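You operate a simulated robot arm through the tools that you are given. There is no shell and no other tool. Be economical: measure what you need, move in short steps, check, and stop when the job is done.

You are at the controls of a simulated robot arm. One attempt, no reset.

TASK
Take the hub from the yellow side table and put it on top of the brown carton there.

The check looks at the end state, three seconds after you hand in, the way a careful person would. Anything else that was tipped, shoved, dropped, spilled or broken makes it a failure.

THE ROBOT
A 6-joint arm with a two-finger parallel gripper, fixed in place. Base frame: the origin is at the foot of the arm, x ahead of it, y to its left, z up; the work surface is at about z = 0. Units: m, degrees, N and s.
With the tool pointing down near the work surface it reaches from about 0.14 to 0.58 m from the base axis. Its first joint turns from -66.0 to 66.0 degrees. Payload 2.1 kg.
The TCP is the grasp point between the finger pads, 0.03 m short of the fingertips. In the tool frame z runs along the fingers and y along their closing line. The gripper opens to 0.094 m. The fingers are 0.028 m wide and 0.01 m thick; the gripper's body (0.05 by 0.096 m) begins 0.055 m behind the TCP.
Orientation is told as [roll, pitch, yaw] about the base's x, y, z axes, in that order, counted from this pose: with the fingers straight down and closing along the base's y, the tool's x points along the base's -x, its y along +y and its z along -z.

THE INTERFACE
- The arm moves only by the tool arm_command. Its argument "motion" is a list of rows, each an object of numbers (a shift or turn left out is 0, a gripper value left out holds the last): "ax", "ay", "az": the turn, a rotation vector about the base's x, y, z in rad; "tx", "ty", "tz": the shift along the base's x, y, z in m; "gripper": the opening, from 0 (shut) to 1 (fully open). In form: [{"ax": .., "ay": .., "az": .., "tx": .., "ty": .., "tz": .., "gripper": ..}, ...]. A call has 1 to 12 rows; each row shifts and turns the commanded pose from where the row before left it. Rows are played at 5 a second. More than 0.05 m and 8.6 degrees between two rows, or a gripper value outside its range, and nothing of the call is played. Where a pose cannot be reached the arm comes as near as it can. A force on the tool above 40 N (or 10 N above the force at the start of the call, whichever is more), or a blocked arm, ends the call early, and 0.2 s more pass. Each finger travels about 0.072 m/s and halts on what it meets, pressing with about 25 N; the grip force reading is that of the motor and also rises with nothing between the fingers. The clock runs only during rows and for 0.2 s after the last one: add rows that do not move to give the fingers time. The reply holds the time, the measured pose of the TCP, the force on the tool along the base axes, the opening and the grip force, in the units named above and with some noise, and new pictures: "views" is both (left out), scene, wrist or none.
- Cameras (640 x 400 px; columns grow to the right, rows downward): "scene" is fixed at [0.0444, -0.3701, 0.4712]; the picture's right is [0.84, -0.54, 0.00], its down [-0.36, -0.56, -0.75] and it looks along [0.40, 0.63, -0.67] (base axes); focal length 214 px, centre (320, 200). "wrist" rides on the gripper at [-0.037, 0, -0.058] in the tool frame; the picture's right is [0.00, -1.00, 0.00], its down [0.97, 0.00, -0.24] and it looks along [0.24, 0.00, 0.97] (tool axes); focal length 218 px, centre (320, 200).
- pixel_to_xyz(camera, pixels): for up to 12 pixels [column, row] of the newest picture of that camera ("zoom" is the newest enlarged one), the place [x, y, z] in the base frame of the surface seen there, good to about 0.002 m. No time passes.
- inspect(camera, box): a new picture of the part [left, top, right, bottom] of that camera's present view, enlarged. No time passes.
- hand_in(): hands the job in; it is judged then, once.

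Go step by step. Measure first, check grasps and placings, and put right what went wrong. The budget is 60 turns and 150 pictures, counting those below and the enlarged ones. Unless the task says otherwise, let go and move clear before handing in, and close with one line.

The tools are called after "Emit:" as a command line: name --argument value ..., lists and objects as JSON in quotes. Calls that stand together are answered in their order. arm_command: Moves the arm, as the interface text tells. Its arguments: {"type":"object","properties":{"motion":{"type":"array","items":{"type":"object","properties":{"ax":{"type":"number"},"ay":{"type":"number"},"az":{"type":"number"},"tx":{"type":"number"},"ty":{"type":"number"},"tz":{"type":"number"},"gripper":{"type":"number"}}}},"views":{"type":"string","enum":["both","scene","wrist","none"]}},"required":["motion"]} The other tools are called the same way: pixel_to_xyz (camera, pixels) gives the place of the surface under pixels of a picture; inspect (camera, box) takes an enlarged picture of a part of a camera's view; hand_in () hands the job in.

At the start:

```text
time: 0.0
tcp_pos: [0.3003, -0.0894, 0.3684]
ee_rot: [0.1, -0.1, 0.1]
force: [0.0, 0.4, 0.0]
opening: 0.0938
gripper_force: 0.0
```

scene: 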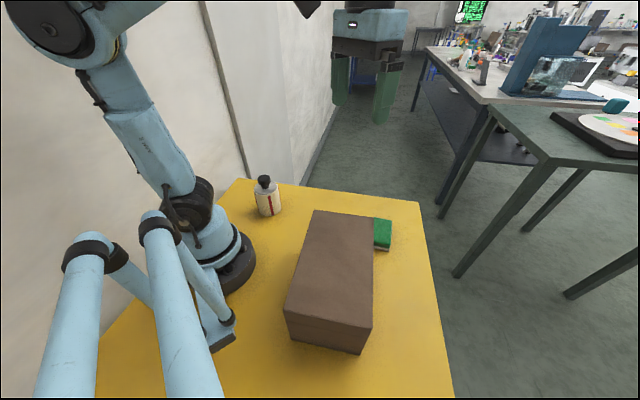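
wrist: 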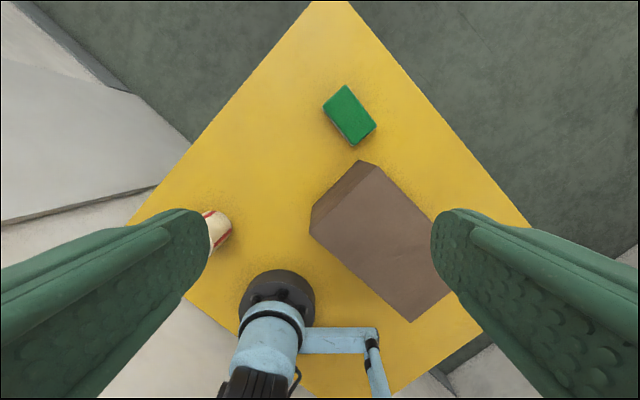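

The wrist view shows a green block near (349,115), a carton near (380,240) and a small bottle near (218,230). I need to find out which item is the hub, so I'll zoom in.

Emit:
inspect --camera "scene" --box '[340, 190, 420, 270]'

Emit:
inspect --camera "wrist" --box '[290, 65, 410, 165]'

Emit:
pixel_to_xyz --camera "wrist" --pixels '[[346, 85], [376, 126], [359, 147], [323, 105], [349, 113], [360, 160], [310, 235], [410, 322], [450, 290], [372, 163], [312, 210], [380, 240]]'

Emit:
pixel_to_xyz --camera "scene" --pixels '[[314, 211], [373, 217], [371, 327], [286, 307], [330, 260], [265, 180], [267, 205], [383, 232], [390, 220], [390, 246], [376, 219], [420, 300]]'

```text
5.00 times, centred on (380, 230) of scene
```

zoom: 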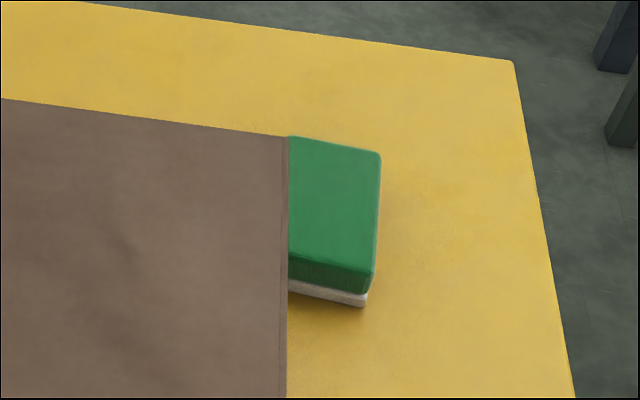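

```text
4.00 times, centred on (350, 115) of wrist
```

zoom: 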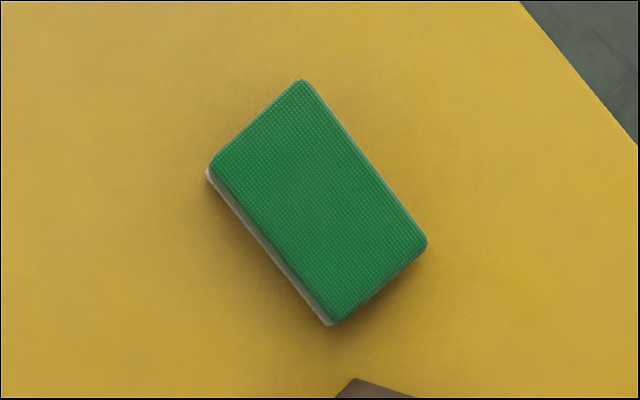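

```text
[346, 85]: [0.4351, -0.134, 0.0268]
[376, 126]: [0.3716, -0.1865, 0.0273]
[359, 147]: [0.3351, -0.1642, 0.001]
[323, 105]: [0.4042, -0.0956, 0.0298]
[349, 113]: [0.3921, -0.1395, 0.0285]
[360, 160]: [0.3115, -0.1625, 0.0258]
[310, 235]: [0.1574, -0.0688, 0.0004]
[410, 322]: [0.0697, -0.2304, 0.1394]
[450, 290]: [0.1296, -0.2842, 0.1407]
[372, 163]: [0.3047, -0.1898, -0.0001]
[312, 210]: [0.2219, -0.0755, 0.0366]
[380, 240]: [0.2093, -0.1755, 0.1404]
```

```text
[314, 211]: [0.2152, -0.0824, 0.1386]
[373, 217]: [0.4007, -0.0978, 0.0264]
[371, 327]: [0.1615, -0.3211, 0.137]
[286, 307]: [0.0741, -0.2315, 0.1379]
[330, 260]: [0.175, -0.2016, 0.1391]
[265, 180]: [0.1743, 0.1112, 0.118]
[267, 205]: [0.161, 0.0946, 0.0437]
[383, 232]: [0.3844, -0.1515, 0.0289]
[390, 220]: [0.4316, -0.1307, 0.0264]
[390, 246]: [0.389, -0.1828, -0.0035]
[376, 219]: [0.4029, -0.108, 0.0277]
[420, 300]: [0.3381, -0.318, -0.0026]
```

The green block at (349,113) looks like a sponge (green on white), not clearly a hub. I'll look at the bottle and the rest of the table before choosing.

Emit:
inspect --camera "scene" --box '[225, 160, 305, 230]'

Emit:
inspect --camera "scene" --box '[90, 220, 290, 400]'

Emit:
arm_command --motion '[{"az": 0.14}, {"az": 0.14}, {"az": 0.14}, {"az": 0.14}, {"az": 0.14}, {"az": 0.14}]'

```text
5.71 times, centred on (265, 195) of scene
```

zoom: 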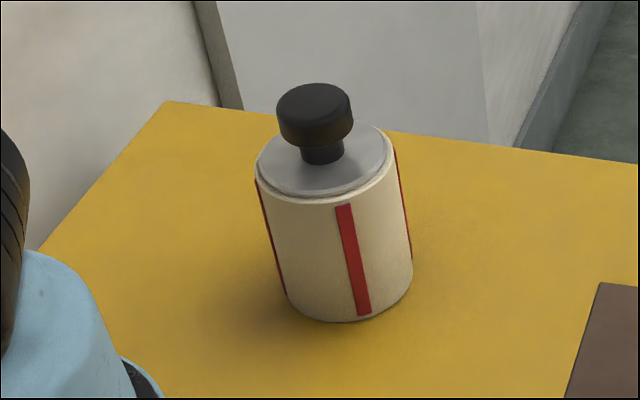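

```text
2.22 times, centred on (190, 310) of scene
```

zoom: 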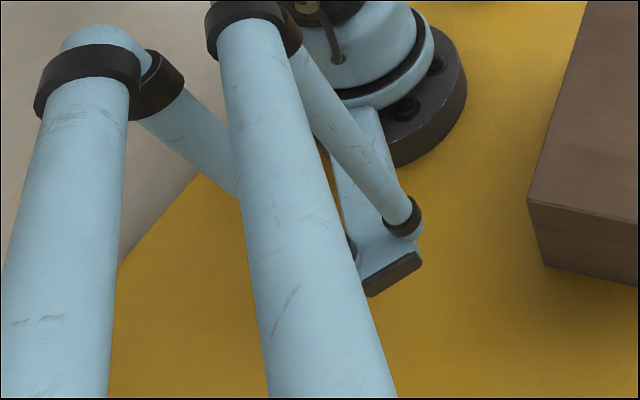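

```text
time: 1.4
tcp_pos: [0.3011, -0.0887, 0.368]
ee_rot: [-0.1, 0.0, 48.2]
force: [0.7, -0.1, -0.7]
opening: 0.0941
gripper_force: 0.0
```

scene: 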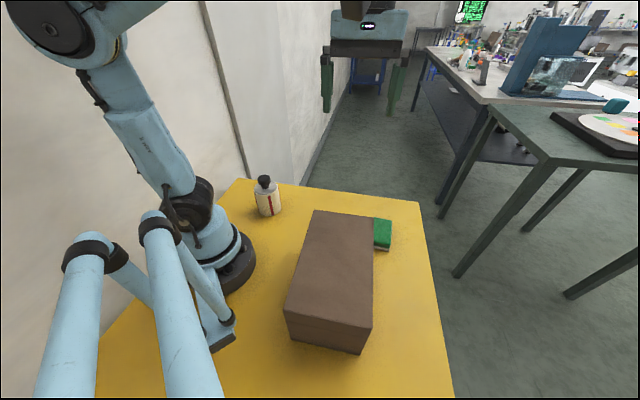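
wrist: 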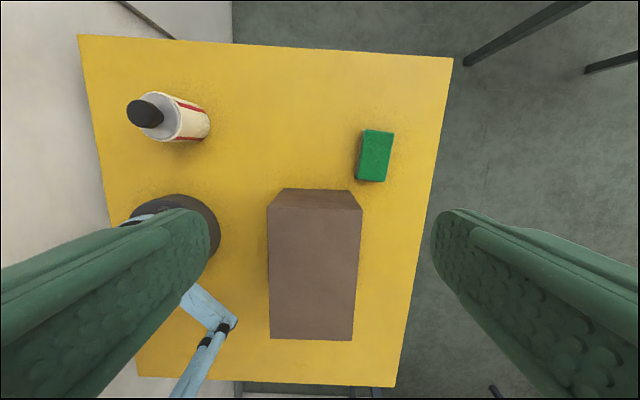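

From this angle the table holds only the bottle (168,117), the sponge-like block (375,155) and the carton. I'll move the camera down near the block to see whether it has ports, and zoom in on both.

Emit:
inspect --camera "wrist" --box '[110, 75, 230, 155]'

Emit:
arm_command --motion '[{"tz": -0.04, "tx": 0.02}, {"tz": -0.04, "tx": 0.02}, {"tz": -0.04, "tx": 0.01}, {"tz": -0.02}]'

```text
5.00 times, centred on (170, 115) of wrist
```

zoom: 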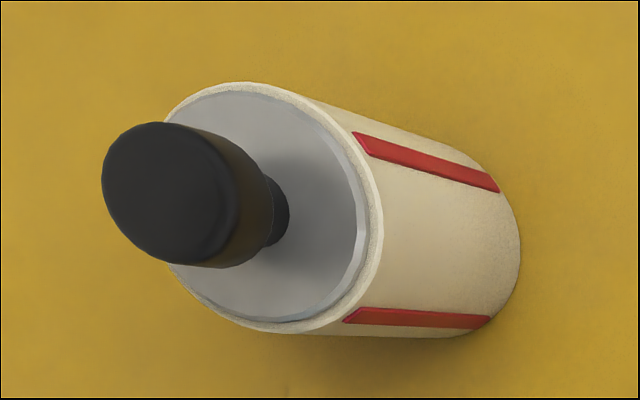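

```text
time: 2.4
tcp_pos: [0.3517, -0.091, 0.2269]
ee_rot: [-0.1, -0.2, 48.1]
force: [-0.2, -0.7, -0.8]
opening: 0.0939
gripper_force: 0.0
```

scene: 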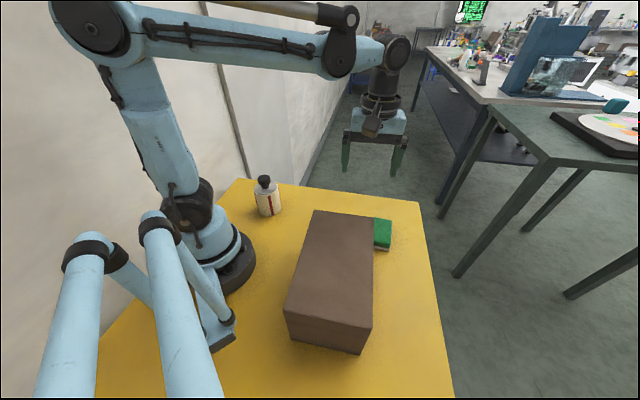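
wrist: 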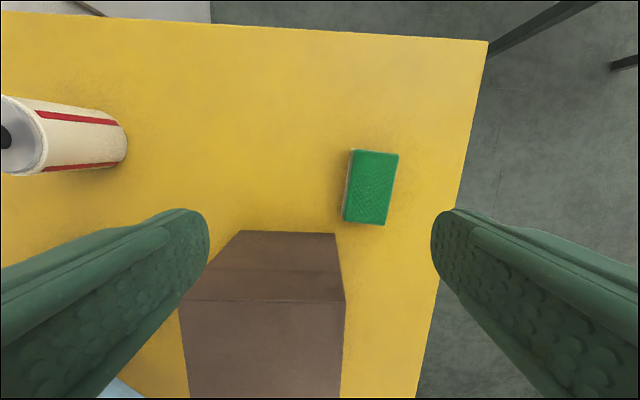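

The cylinder has axial ribs, a metal face and a black knob on a stem. I'll zoom in on the green block from here.

Emit:
inspect --camera "wrist" --box '[320, 140, 420, 235]'

Emit:
inspect --camera "scene" --box '[420, 0, 640, 160]'

```text
4.21 times, centred on (370, 188) of wrist
```

zoom: 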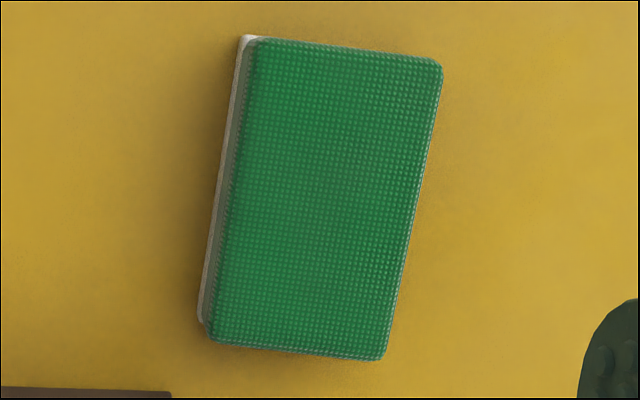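

```text
2.50 times, centred on (530, 80) of scene
```

zoom: 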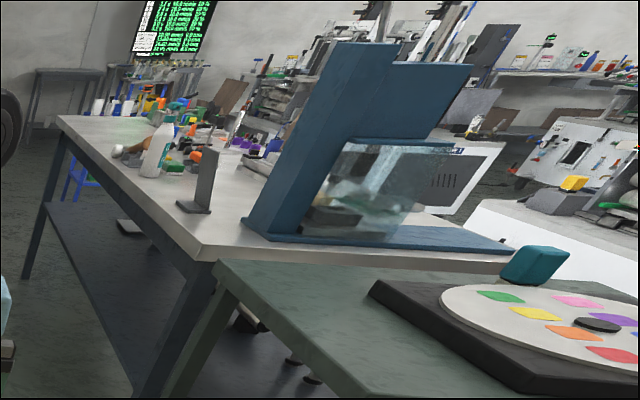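

The green block has a scouring-pad texture and is plainly a sponge. The only hub-like part is the ribbed cylinder with the metal face and knob, so I'll move up and over to it to measure it.

Emit:
arm_command --motion '[{"tz": 0.03, "tx": -0.02, "ty": 0.03}, {"tz": 0.03, "tx": -0.02, "ty": 0.03}, {"tz": 0.02, "tx": -0.03, "ty": 0.03}, {"tx": -0.03, "ty": 0.03}, {"tx": -0.03, "ty": 0.03}, {"tx": -0.03, "ty": 0.03}]'

```text
time: 3.8
tcp_pos: [0.1874, 0.0903, 0.306]
ee_rot: [-0.1, -0.1, 48.1]
force: [0.4, 0.8, -0.9]
opening: 0.0941
gripper_force: 0.1
```

scene: 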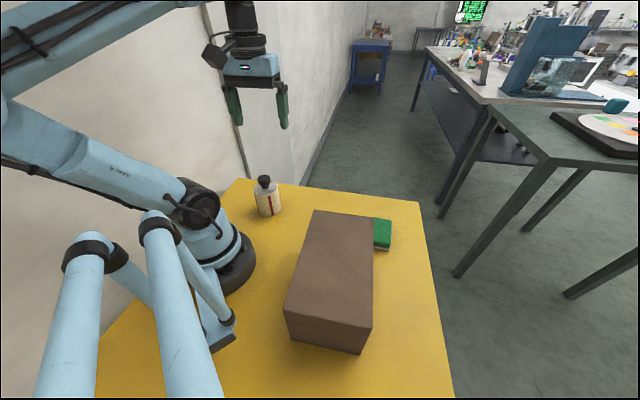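
wrist: 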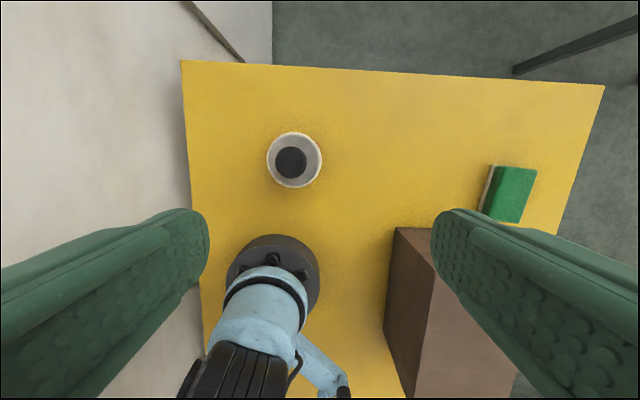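

Emit:
inspect --camera "wrist" --box '[250, 120, 340, 200]'

Emit:
pixel_to_xyz --camera "wrist" --pixels '[[268, 160], [321, 160], [295, 134], [295, 186], [291, 163], [275, 140], [314, 180], [292, 148], [277, 163], [306, 163], [271, 160], [318, 160]]'

Emit:
pixel_to_xyz --camera "scene" --pixels '[[258, 196], [268, 196], [278, 195], [270, 214], [263, 192], [265, 178], [264, 186], [276, 187], [268, 199], [273, 189]]'

```text
5.00 times, centred on (295, 160) of wrist
```

zoom: 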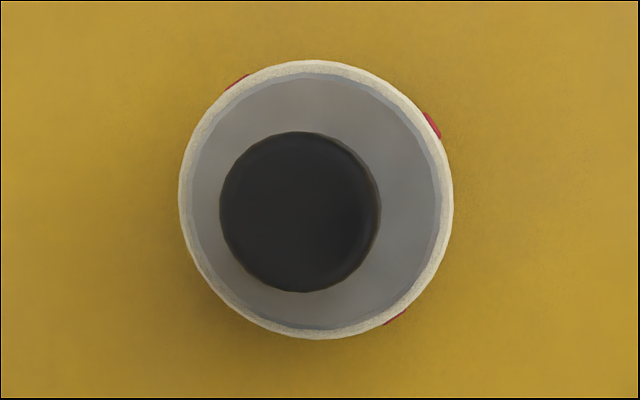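

```text
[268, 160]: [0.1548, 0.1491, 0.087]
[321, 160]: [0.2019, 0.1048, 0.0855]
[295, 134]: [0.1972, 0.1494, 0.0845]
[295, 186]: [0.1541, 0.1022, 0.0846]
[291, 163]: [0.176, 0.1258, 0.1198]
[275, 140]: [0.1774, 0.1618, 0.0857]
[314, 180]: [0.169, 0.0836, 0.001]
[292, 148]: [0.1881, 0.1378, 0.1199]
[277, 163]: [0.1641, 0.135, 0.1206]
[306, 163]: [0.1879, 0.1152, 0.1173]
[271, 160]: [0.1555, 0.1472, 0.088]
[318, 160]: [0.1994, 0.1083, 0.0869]
```

```text
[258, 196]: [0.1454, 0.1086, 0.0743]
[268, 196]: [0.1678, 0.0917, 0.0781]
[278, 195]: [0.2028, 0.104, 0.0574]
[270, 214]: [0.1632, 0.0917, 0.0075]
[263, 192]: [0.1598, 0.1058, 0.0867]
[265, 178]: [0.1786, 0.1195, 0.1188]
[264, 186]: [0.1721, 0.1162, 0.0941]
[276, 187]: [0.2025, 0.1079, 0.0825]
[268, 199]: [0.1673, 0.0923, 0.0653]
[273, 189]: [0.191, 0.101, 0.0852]
```

The hub is a cylinder centred at about (0.177, 0.126), 0.065 m across. Its body top is at z = 0.086 and its knob top at 0.119. At this yaw the closing line falls between the ribs, so I'll centre over it and come partway down.

Emit:
arm_command --motion '[{"tx": -0.0104, "ty": 0.0357}, {"tz": -0.04}, {"tz": -0.04}, {"tz": -0.04}, {"tz": -0.02}, {}]'

```text
time: 5.2
tcp_pos: [0.1805, 0.1265, 0.1649]
ee_rot: [-0.1, -0.1, 48.0]
force: [-0.6, 0.0, -0.3]
opening: 0.0942
gripper_force: 0.1
```

scene: 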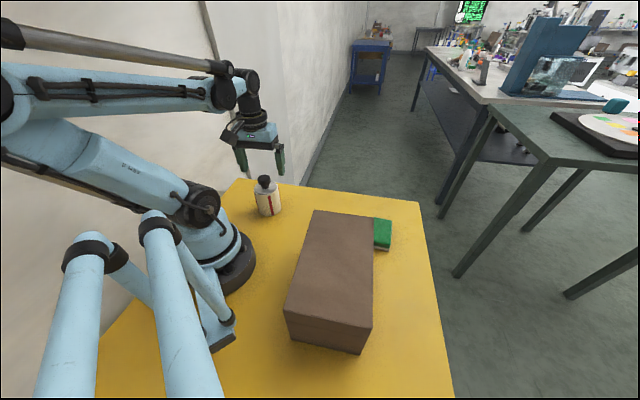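
wrist: 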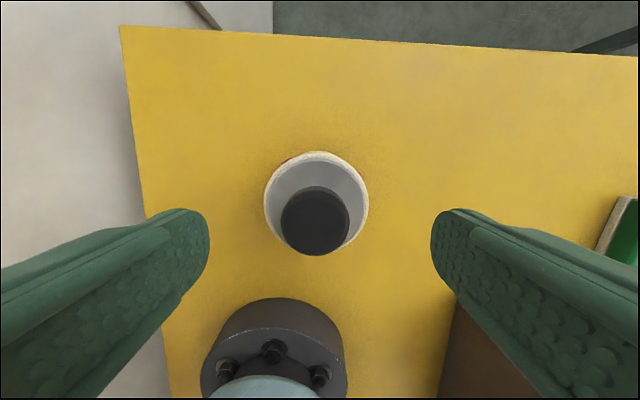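

The knob is centred at column 316, between the fingers. I'll re-measure the centre from close up.

Emit:
pixel_to_xyz --camera "wrist" --pixels '[[283, 220], [347, 220], [315, 190], [315, 250], [315, 220], [267, 200], [366, 200]]'

```text
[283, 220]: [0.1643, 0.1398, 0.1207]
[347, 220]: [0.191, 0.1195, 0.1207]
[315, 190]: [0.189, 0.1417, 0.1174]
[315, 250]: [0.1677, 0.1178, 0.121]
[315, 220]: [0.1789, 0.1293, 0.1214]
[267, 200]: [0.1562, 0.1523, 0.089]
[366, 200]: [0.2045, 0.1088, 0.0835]
```

The centre comes out at about (0.179, 0.130), so I'll nudge 3 mm in y. Then I'll lower to z ≈ 0.075 and close.

Emit:
arm_command --motion '[{"tx": -0.001, "ty": 0.003, "tz": -0.02}, {"tz": -0.025}, {"tz": -0.025}, {"tz": -0.02}, {}]'

```text
time: 6.4
tcp_pos: [0.1796, 0.1276, 0.0776]
ee_rot: [0.0, -0.1, 48.1]
force: [0.0, 0.2, -0.4]
opening: 0.094
gripper_force: 0.1
```

scene: 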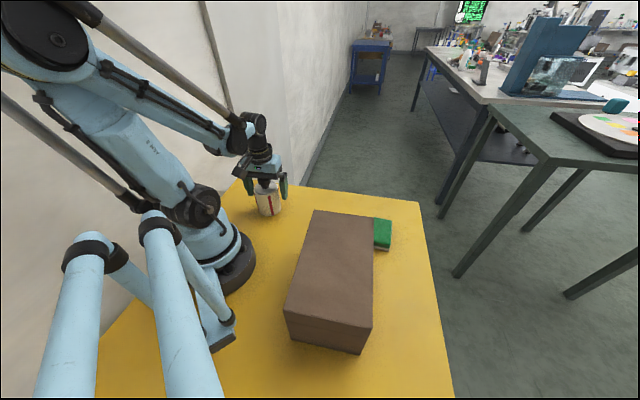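
wrist: 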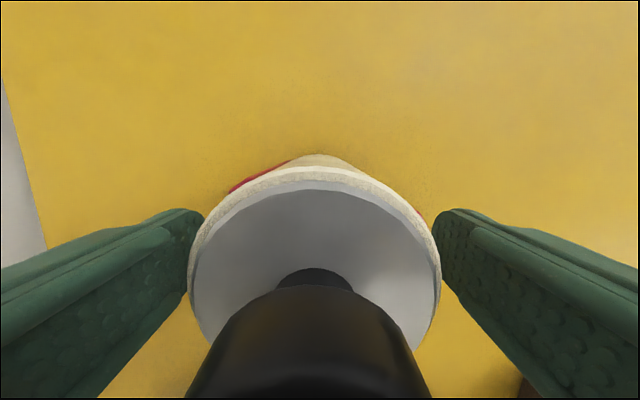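

The fingers straddle the body evenly on both sides, so I'll close.

Emit:
arm_command --motion '[{"gripper": 0.8}, {"gripper": 0.65}, {"gripper": 0.5}, {"gripper": 0.5}, {"gripper": 0.5}]'

```text
time: 7.6
tcp_pos: [0.18, 0.1294, 0.0784]
ee_rot: [-0.1, 0.0, 48.1]
force: [0.0, -1.3, 1.7]
opening: 0.0731
gripper_force: 25.1
```

scene: 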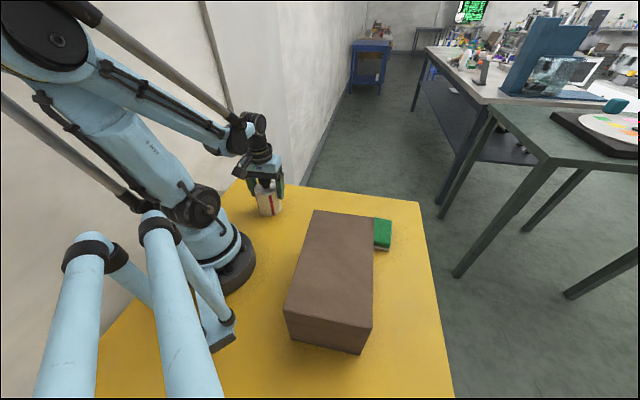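
wrist: 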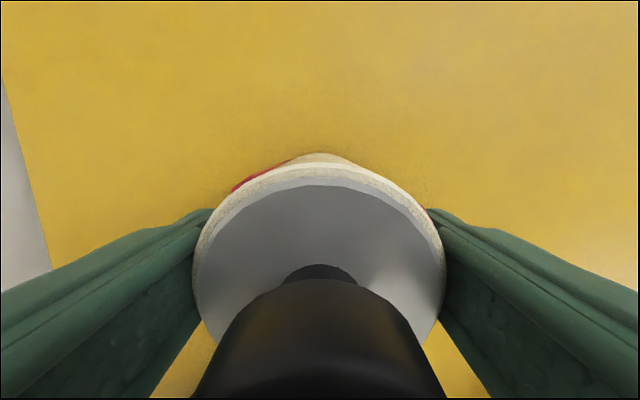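

It's gripped at 0.073 m with 25 N. I'll lift a little first and check that it holds.

Emit:
arm_command --motion '[{"tz": 0.015}, {"tz": 0.025}, {"tz": 0.03}, {}]'

```text
time: 8.6
tcp_pos: [0.1786, 0.1262, 0.1481]
ee_rot: [0.0, -0.1, 48.1]
force: [0.4, 0.9, -2.3]
opening: 0.0716
gripper_force: 25.0
```

scene: 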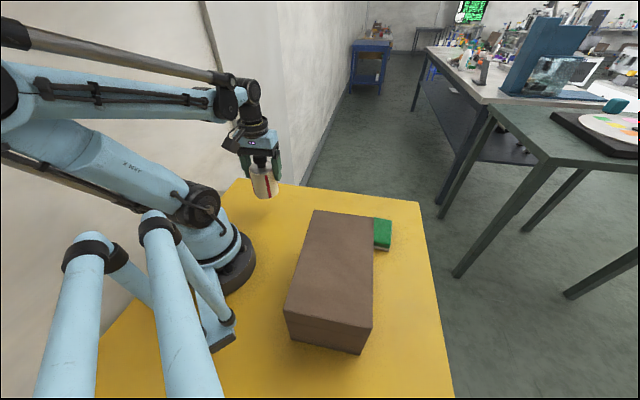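
wrist: 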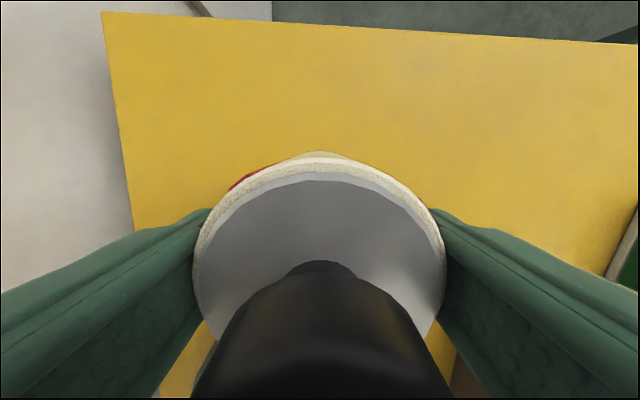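

The hub is held and its view hasn't shifted (disc still at 195–445). I'll raise it well above the carton top (z = 0.139) and swing over.

Emit:
arm_command --motion '[{"tz": 0.04}, {"tz": 0.04}, {"tz": 0.04}, {"tx": 0.02, "ty": -0.03}, {"tx": 0.02, "ty": -0.035}, {"ty": -0.04}, {"ty": -0.04}, {"ty": -0.04}, {"ty": -0.04}, {}]'

```text
time: 10.8
tcp_pos: [0.218, -0.0977, 0.2699]
ee_rot: [0.1, -0.2, 48.2]
force: [-0.1, 0.2, -2.0]
opening: 0.0719
gripper_force: 24.5
```

scene: 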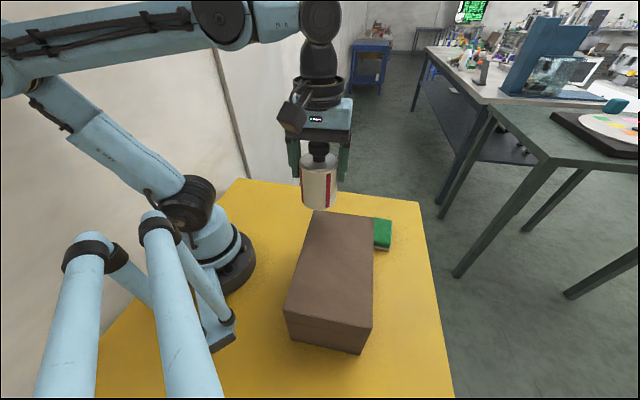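
wrist: 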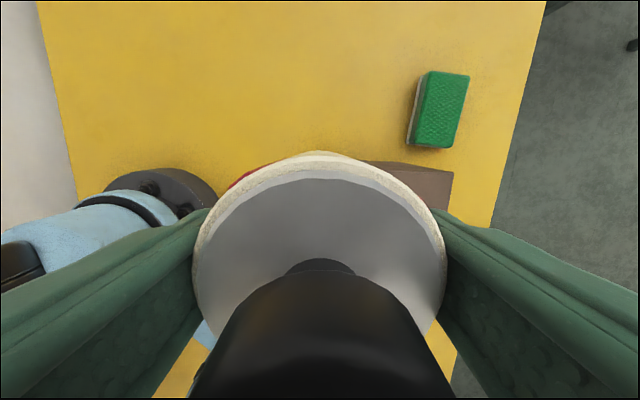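

The hub is upright and bottoms out around z = 0.19, so it clears the carton. I'll move to the carton centre (0.19, -0.20) and lower until it's just above the top.

Emit:
arm_command --motion '[{"tx": -0.008, "ty": -0.035}, {"tx": -0.01, "ty": -0.035}, {"tx": -0.01, "ty": -0.033}, {"tz": -0.02}, {"tz": -0.018}, {}]'

```text
time: 12.2
tcp_pos: [0.1912, -0.1991, 0.2311]
ee_rot: [-0.1, -0.1, 48.1]
force: [0.8, 0.2, -1.6]
opening: 0.0718
gripper_force: 24.7
```

scene: 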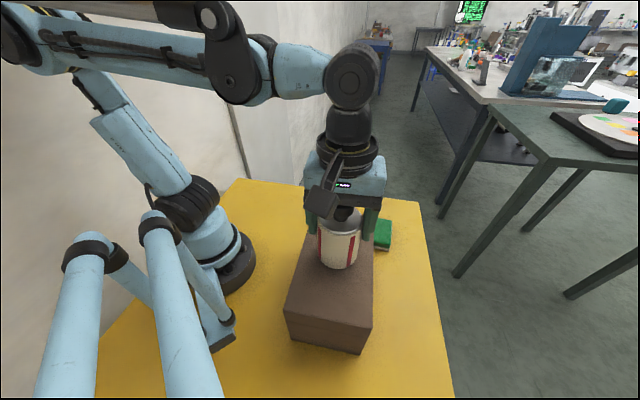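
wrist: 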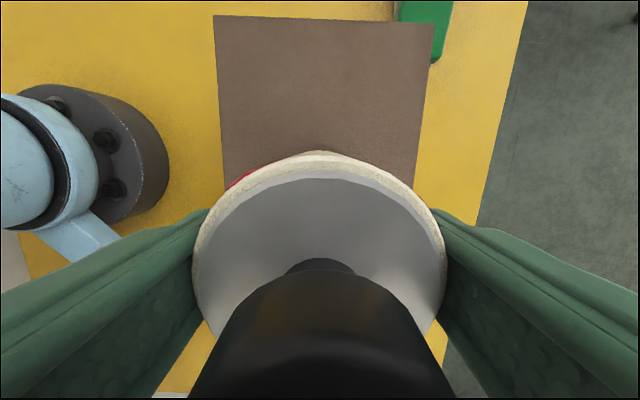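

The hub is squarely over the carton. I'll lower it in small steps and watch the force.

Emit:
arm_command --motion '[{"tz": -0.005}, {"tz": -0.004}, {"tz": -0.002}, {}]' --views "scene"

```text
time: 13.2
tcp_pos: [0.1917, -0.1977, 0.2199]
ee_rot: [0.1, -0.1, 48.1]
force: [0.1, 0.8, -2.1]
opening: 0.0718
gripper_force: 25.0
```

scene: 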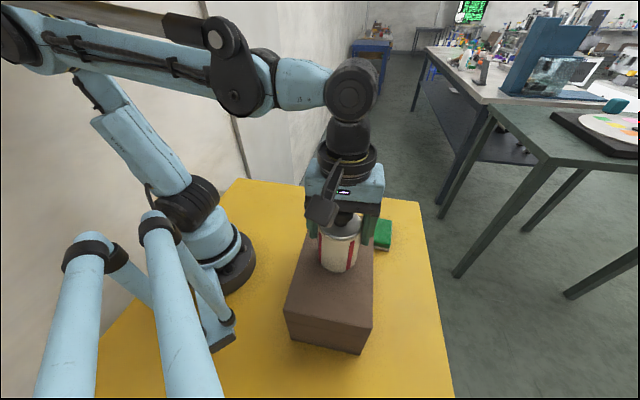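

The force is still the hanging weight (-2.1 N), so it hasn't touched yet. I'll go lower in 1 mm steps.

Emit:
arm_command --motion '[{"tz": -0.001}, {"tz": -0.001}, {}]' --views "none"

```text
time: 14.0
tcp_pos: [0.1915, -0.1989, 0.217]
ee_rot: [0.0, -0.1, 48.1]
force: [-6.3, 0.0, 23.0]
opening: 0.0718
gripper_force: 25.0
```

There's contact with +23 N upward. I'll ease back a fraction and read again.

Emit:
arm_command --motion '[{"tz": 0.0008}, {}]' --views "none"

```text
time: 14.6
tcp_pos: [0.1907, -0.1987, 0.2184]
ee_rot: [-0.1, -0.1, 48.1]
force: [-1.6, 0.4, 0.7]
opening: 0.0716
gripper_force: 25.0
```

The contact is now light (+0.7 N), so the carton is carrying the weight. I'll open slowly.

Emit:
arm_command --motion '[{"gripper": 0.8}, {"gripper": 0.9}, {"gripper": 1.0}, {"gripper": 1.0}, {"gripper": 1.0}]'

```text
time: 15.8
tcp_pos: [0.192, -0.198, 0.2184]
ee_rot: [0.0, -0.1, 48.2]
force: [0.5, -0.2, -0.5]
opening: 0.094
gripper_force: 0.0
```

scene: 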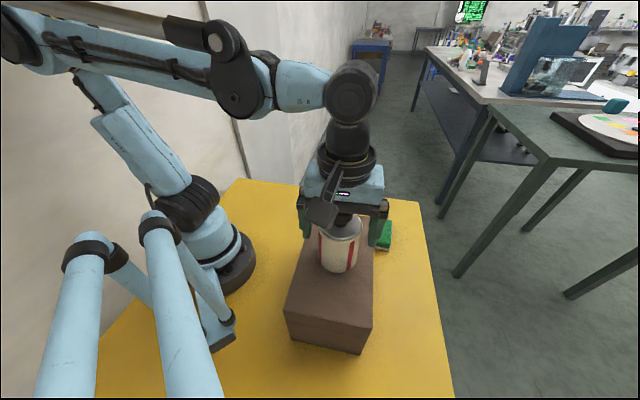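
wrist: 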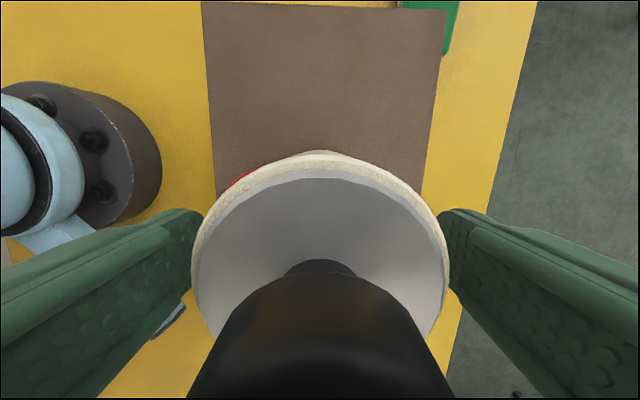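

The hub stands free with gaps on both sides. I'll go straight up and away.

Emit:
arm_command --motion '[{"tz": 0.02}, {"tz": 0.03}, {"tz": 0.03}, {"tz": 0.03}, {"tz": 0.02, "tx": 0.02, "ty": 0.03}, {"tx": 0.03, "ty": 0.035}, {"tx": 0.03, "ty": 0.035}, {}]'

```text
time: 17.6
tcp_pos: [0.2714, -0.0989, 0.3458]
ee_rot: [0.0, -0.2, 48.1]
force: [-0.3, 0.3, 0.5]
opening: 0.0938
gripper_force: 0.1
```

scene: 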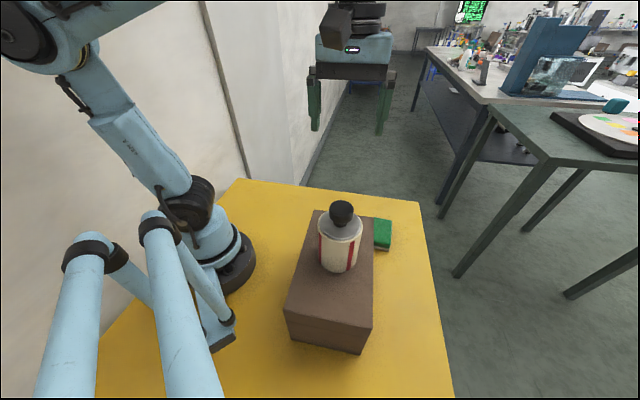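
wrist: 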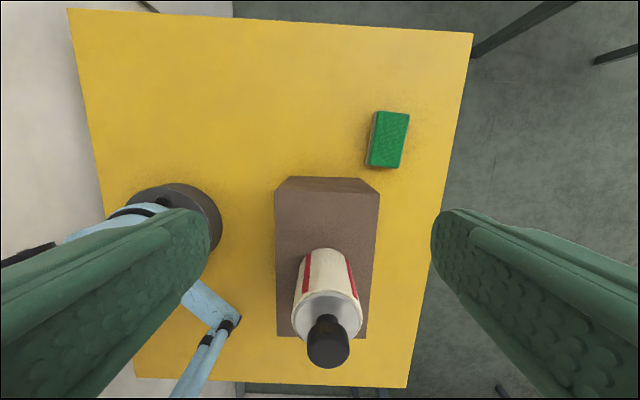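

The hub stands upright on the carton at scene (340,240). The carton and sponge haven't moved and the arm is clear, so I'm handing in.

Emit:
hand_in

```text
The job is handed in.
```

I put the ribbed cylinder with the knob on top of the brown carton, and it was standing upright there when I handed in. Nothing on the table was labelled as a hub; I took it to be the cylinder because the only other loose item was clearly a sponge.
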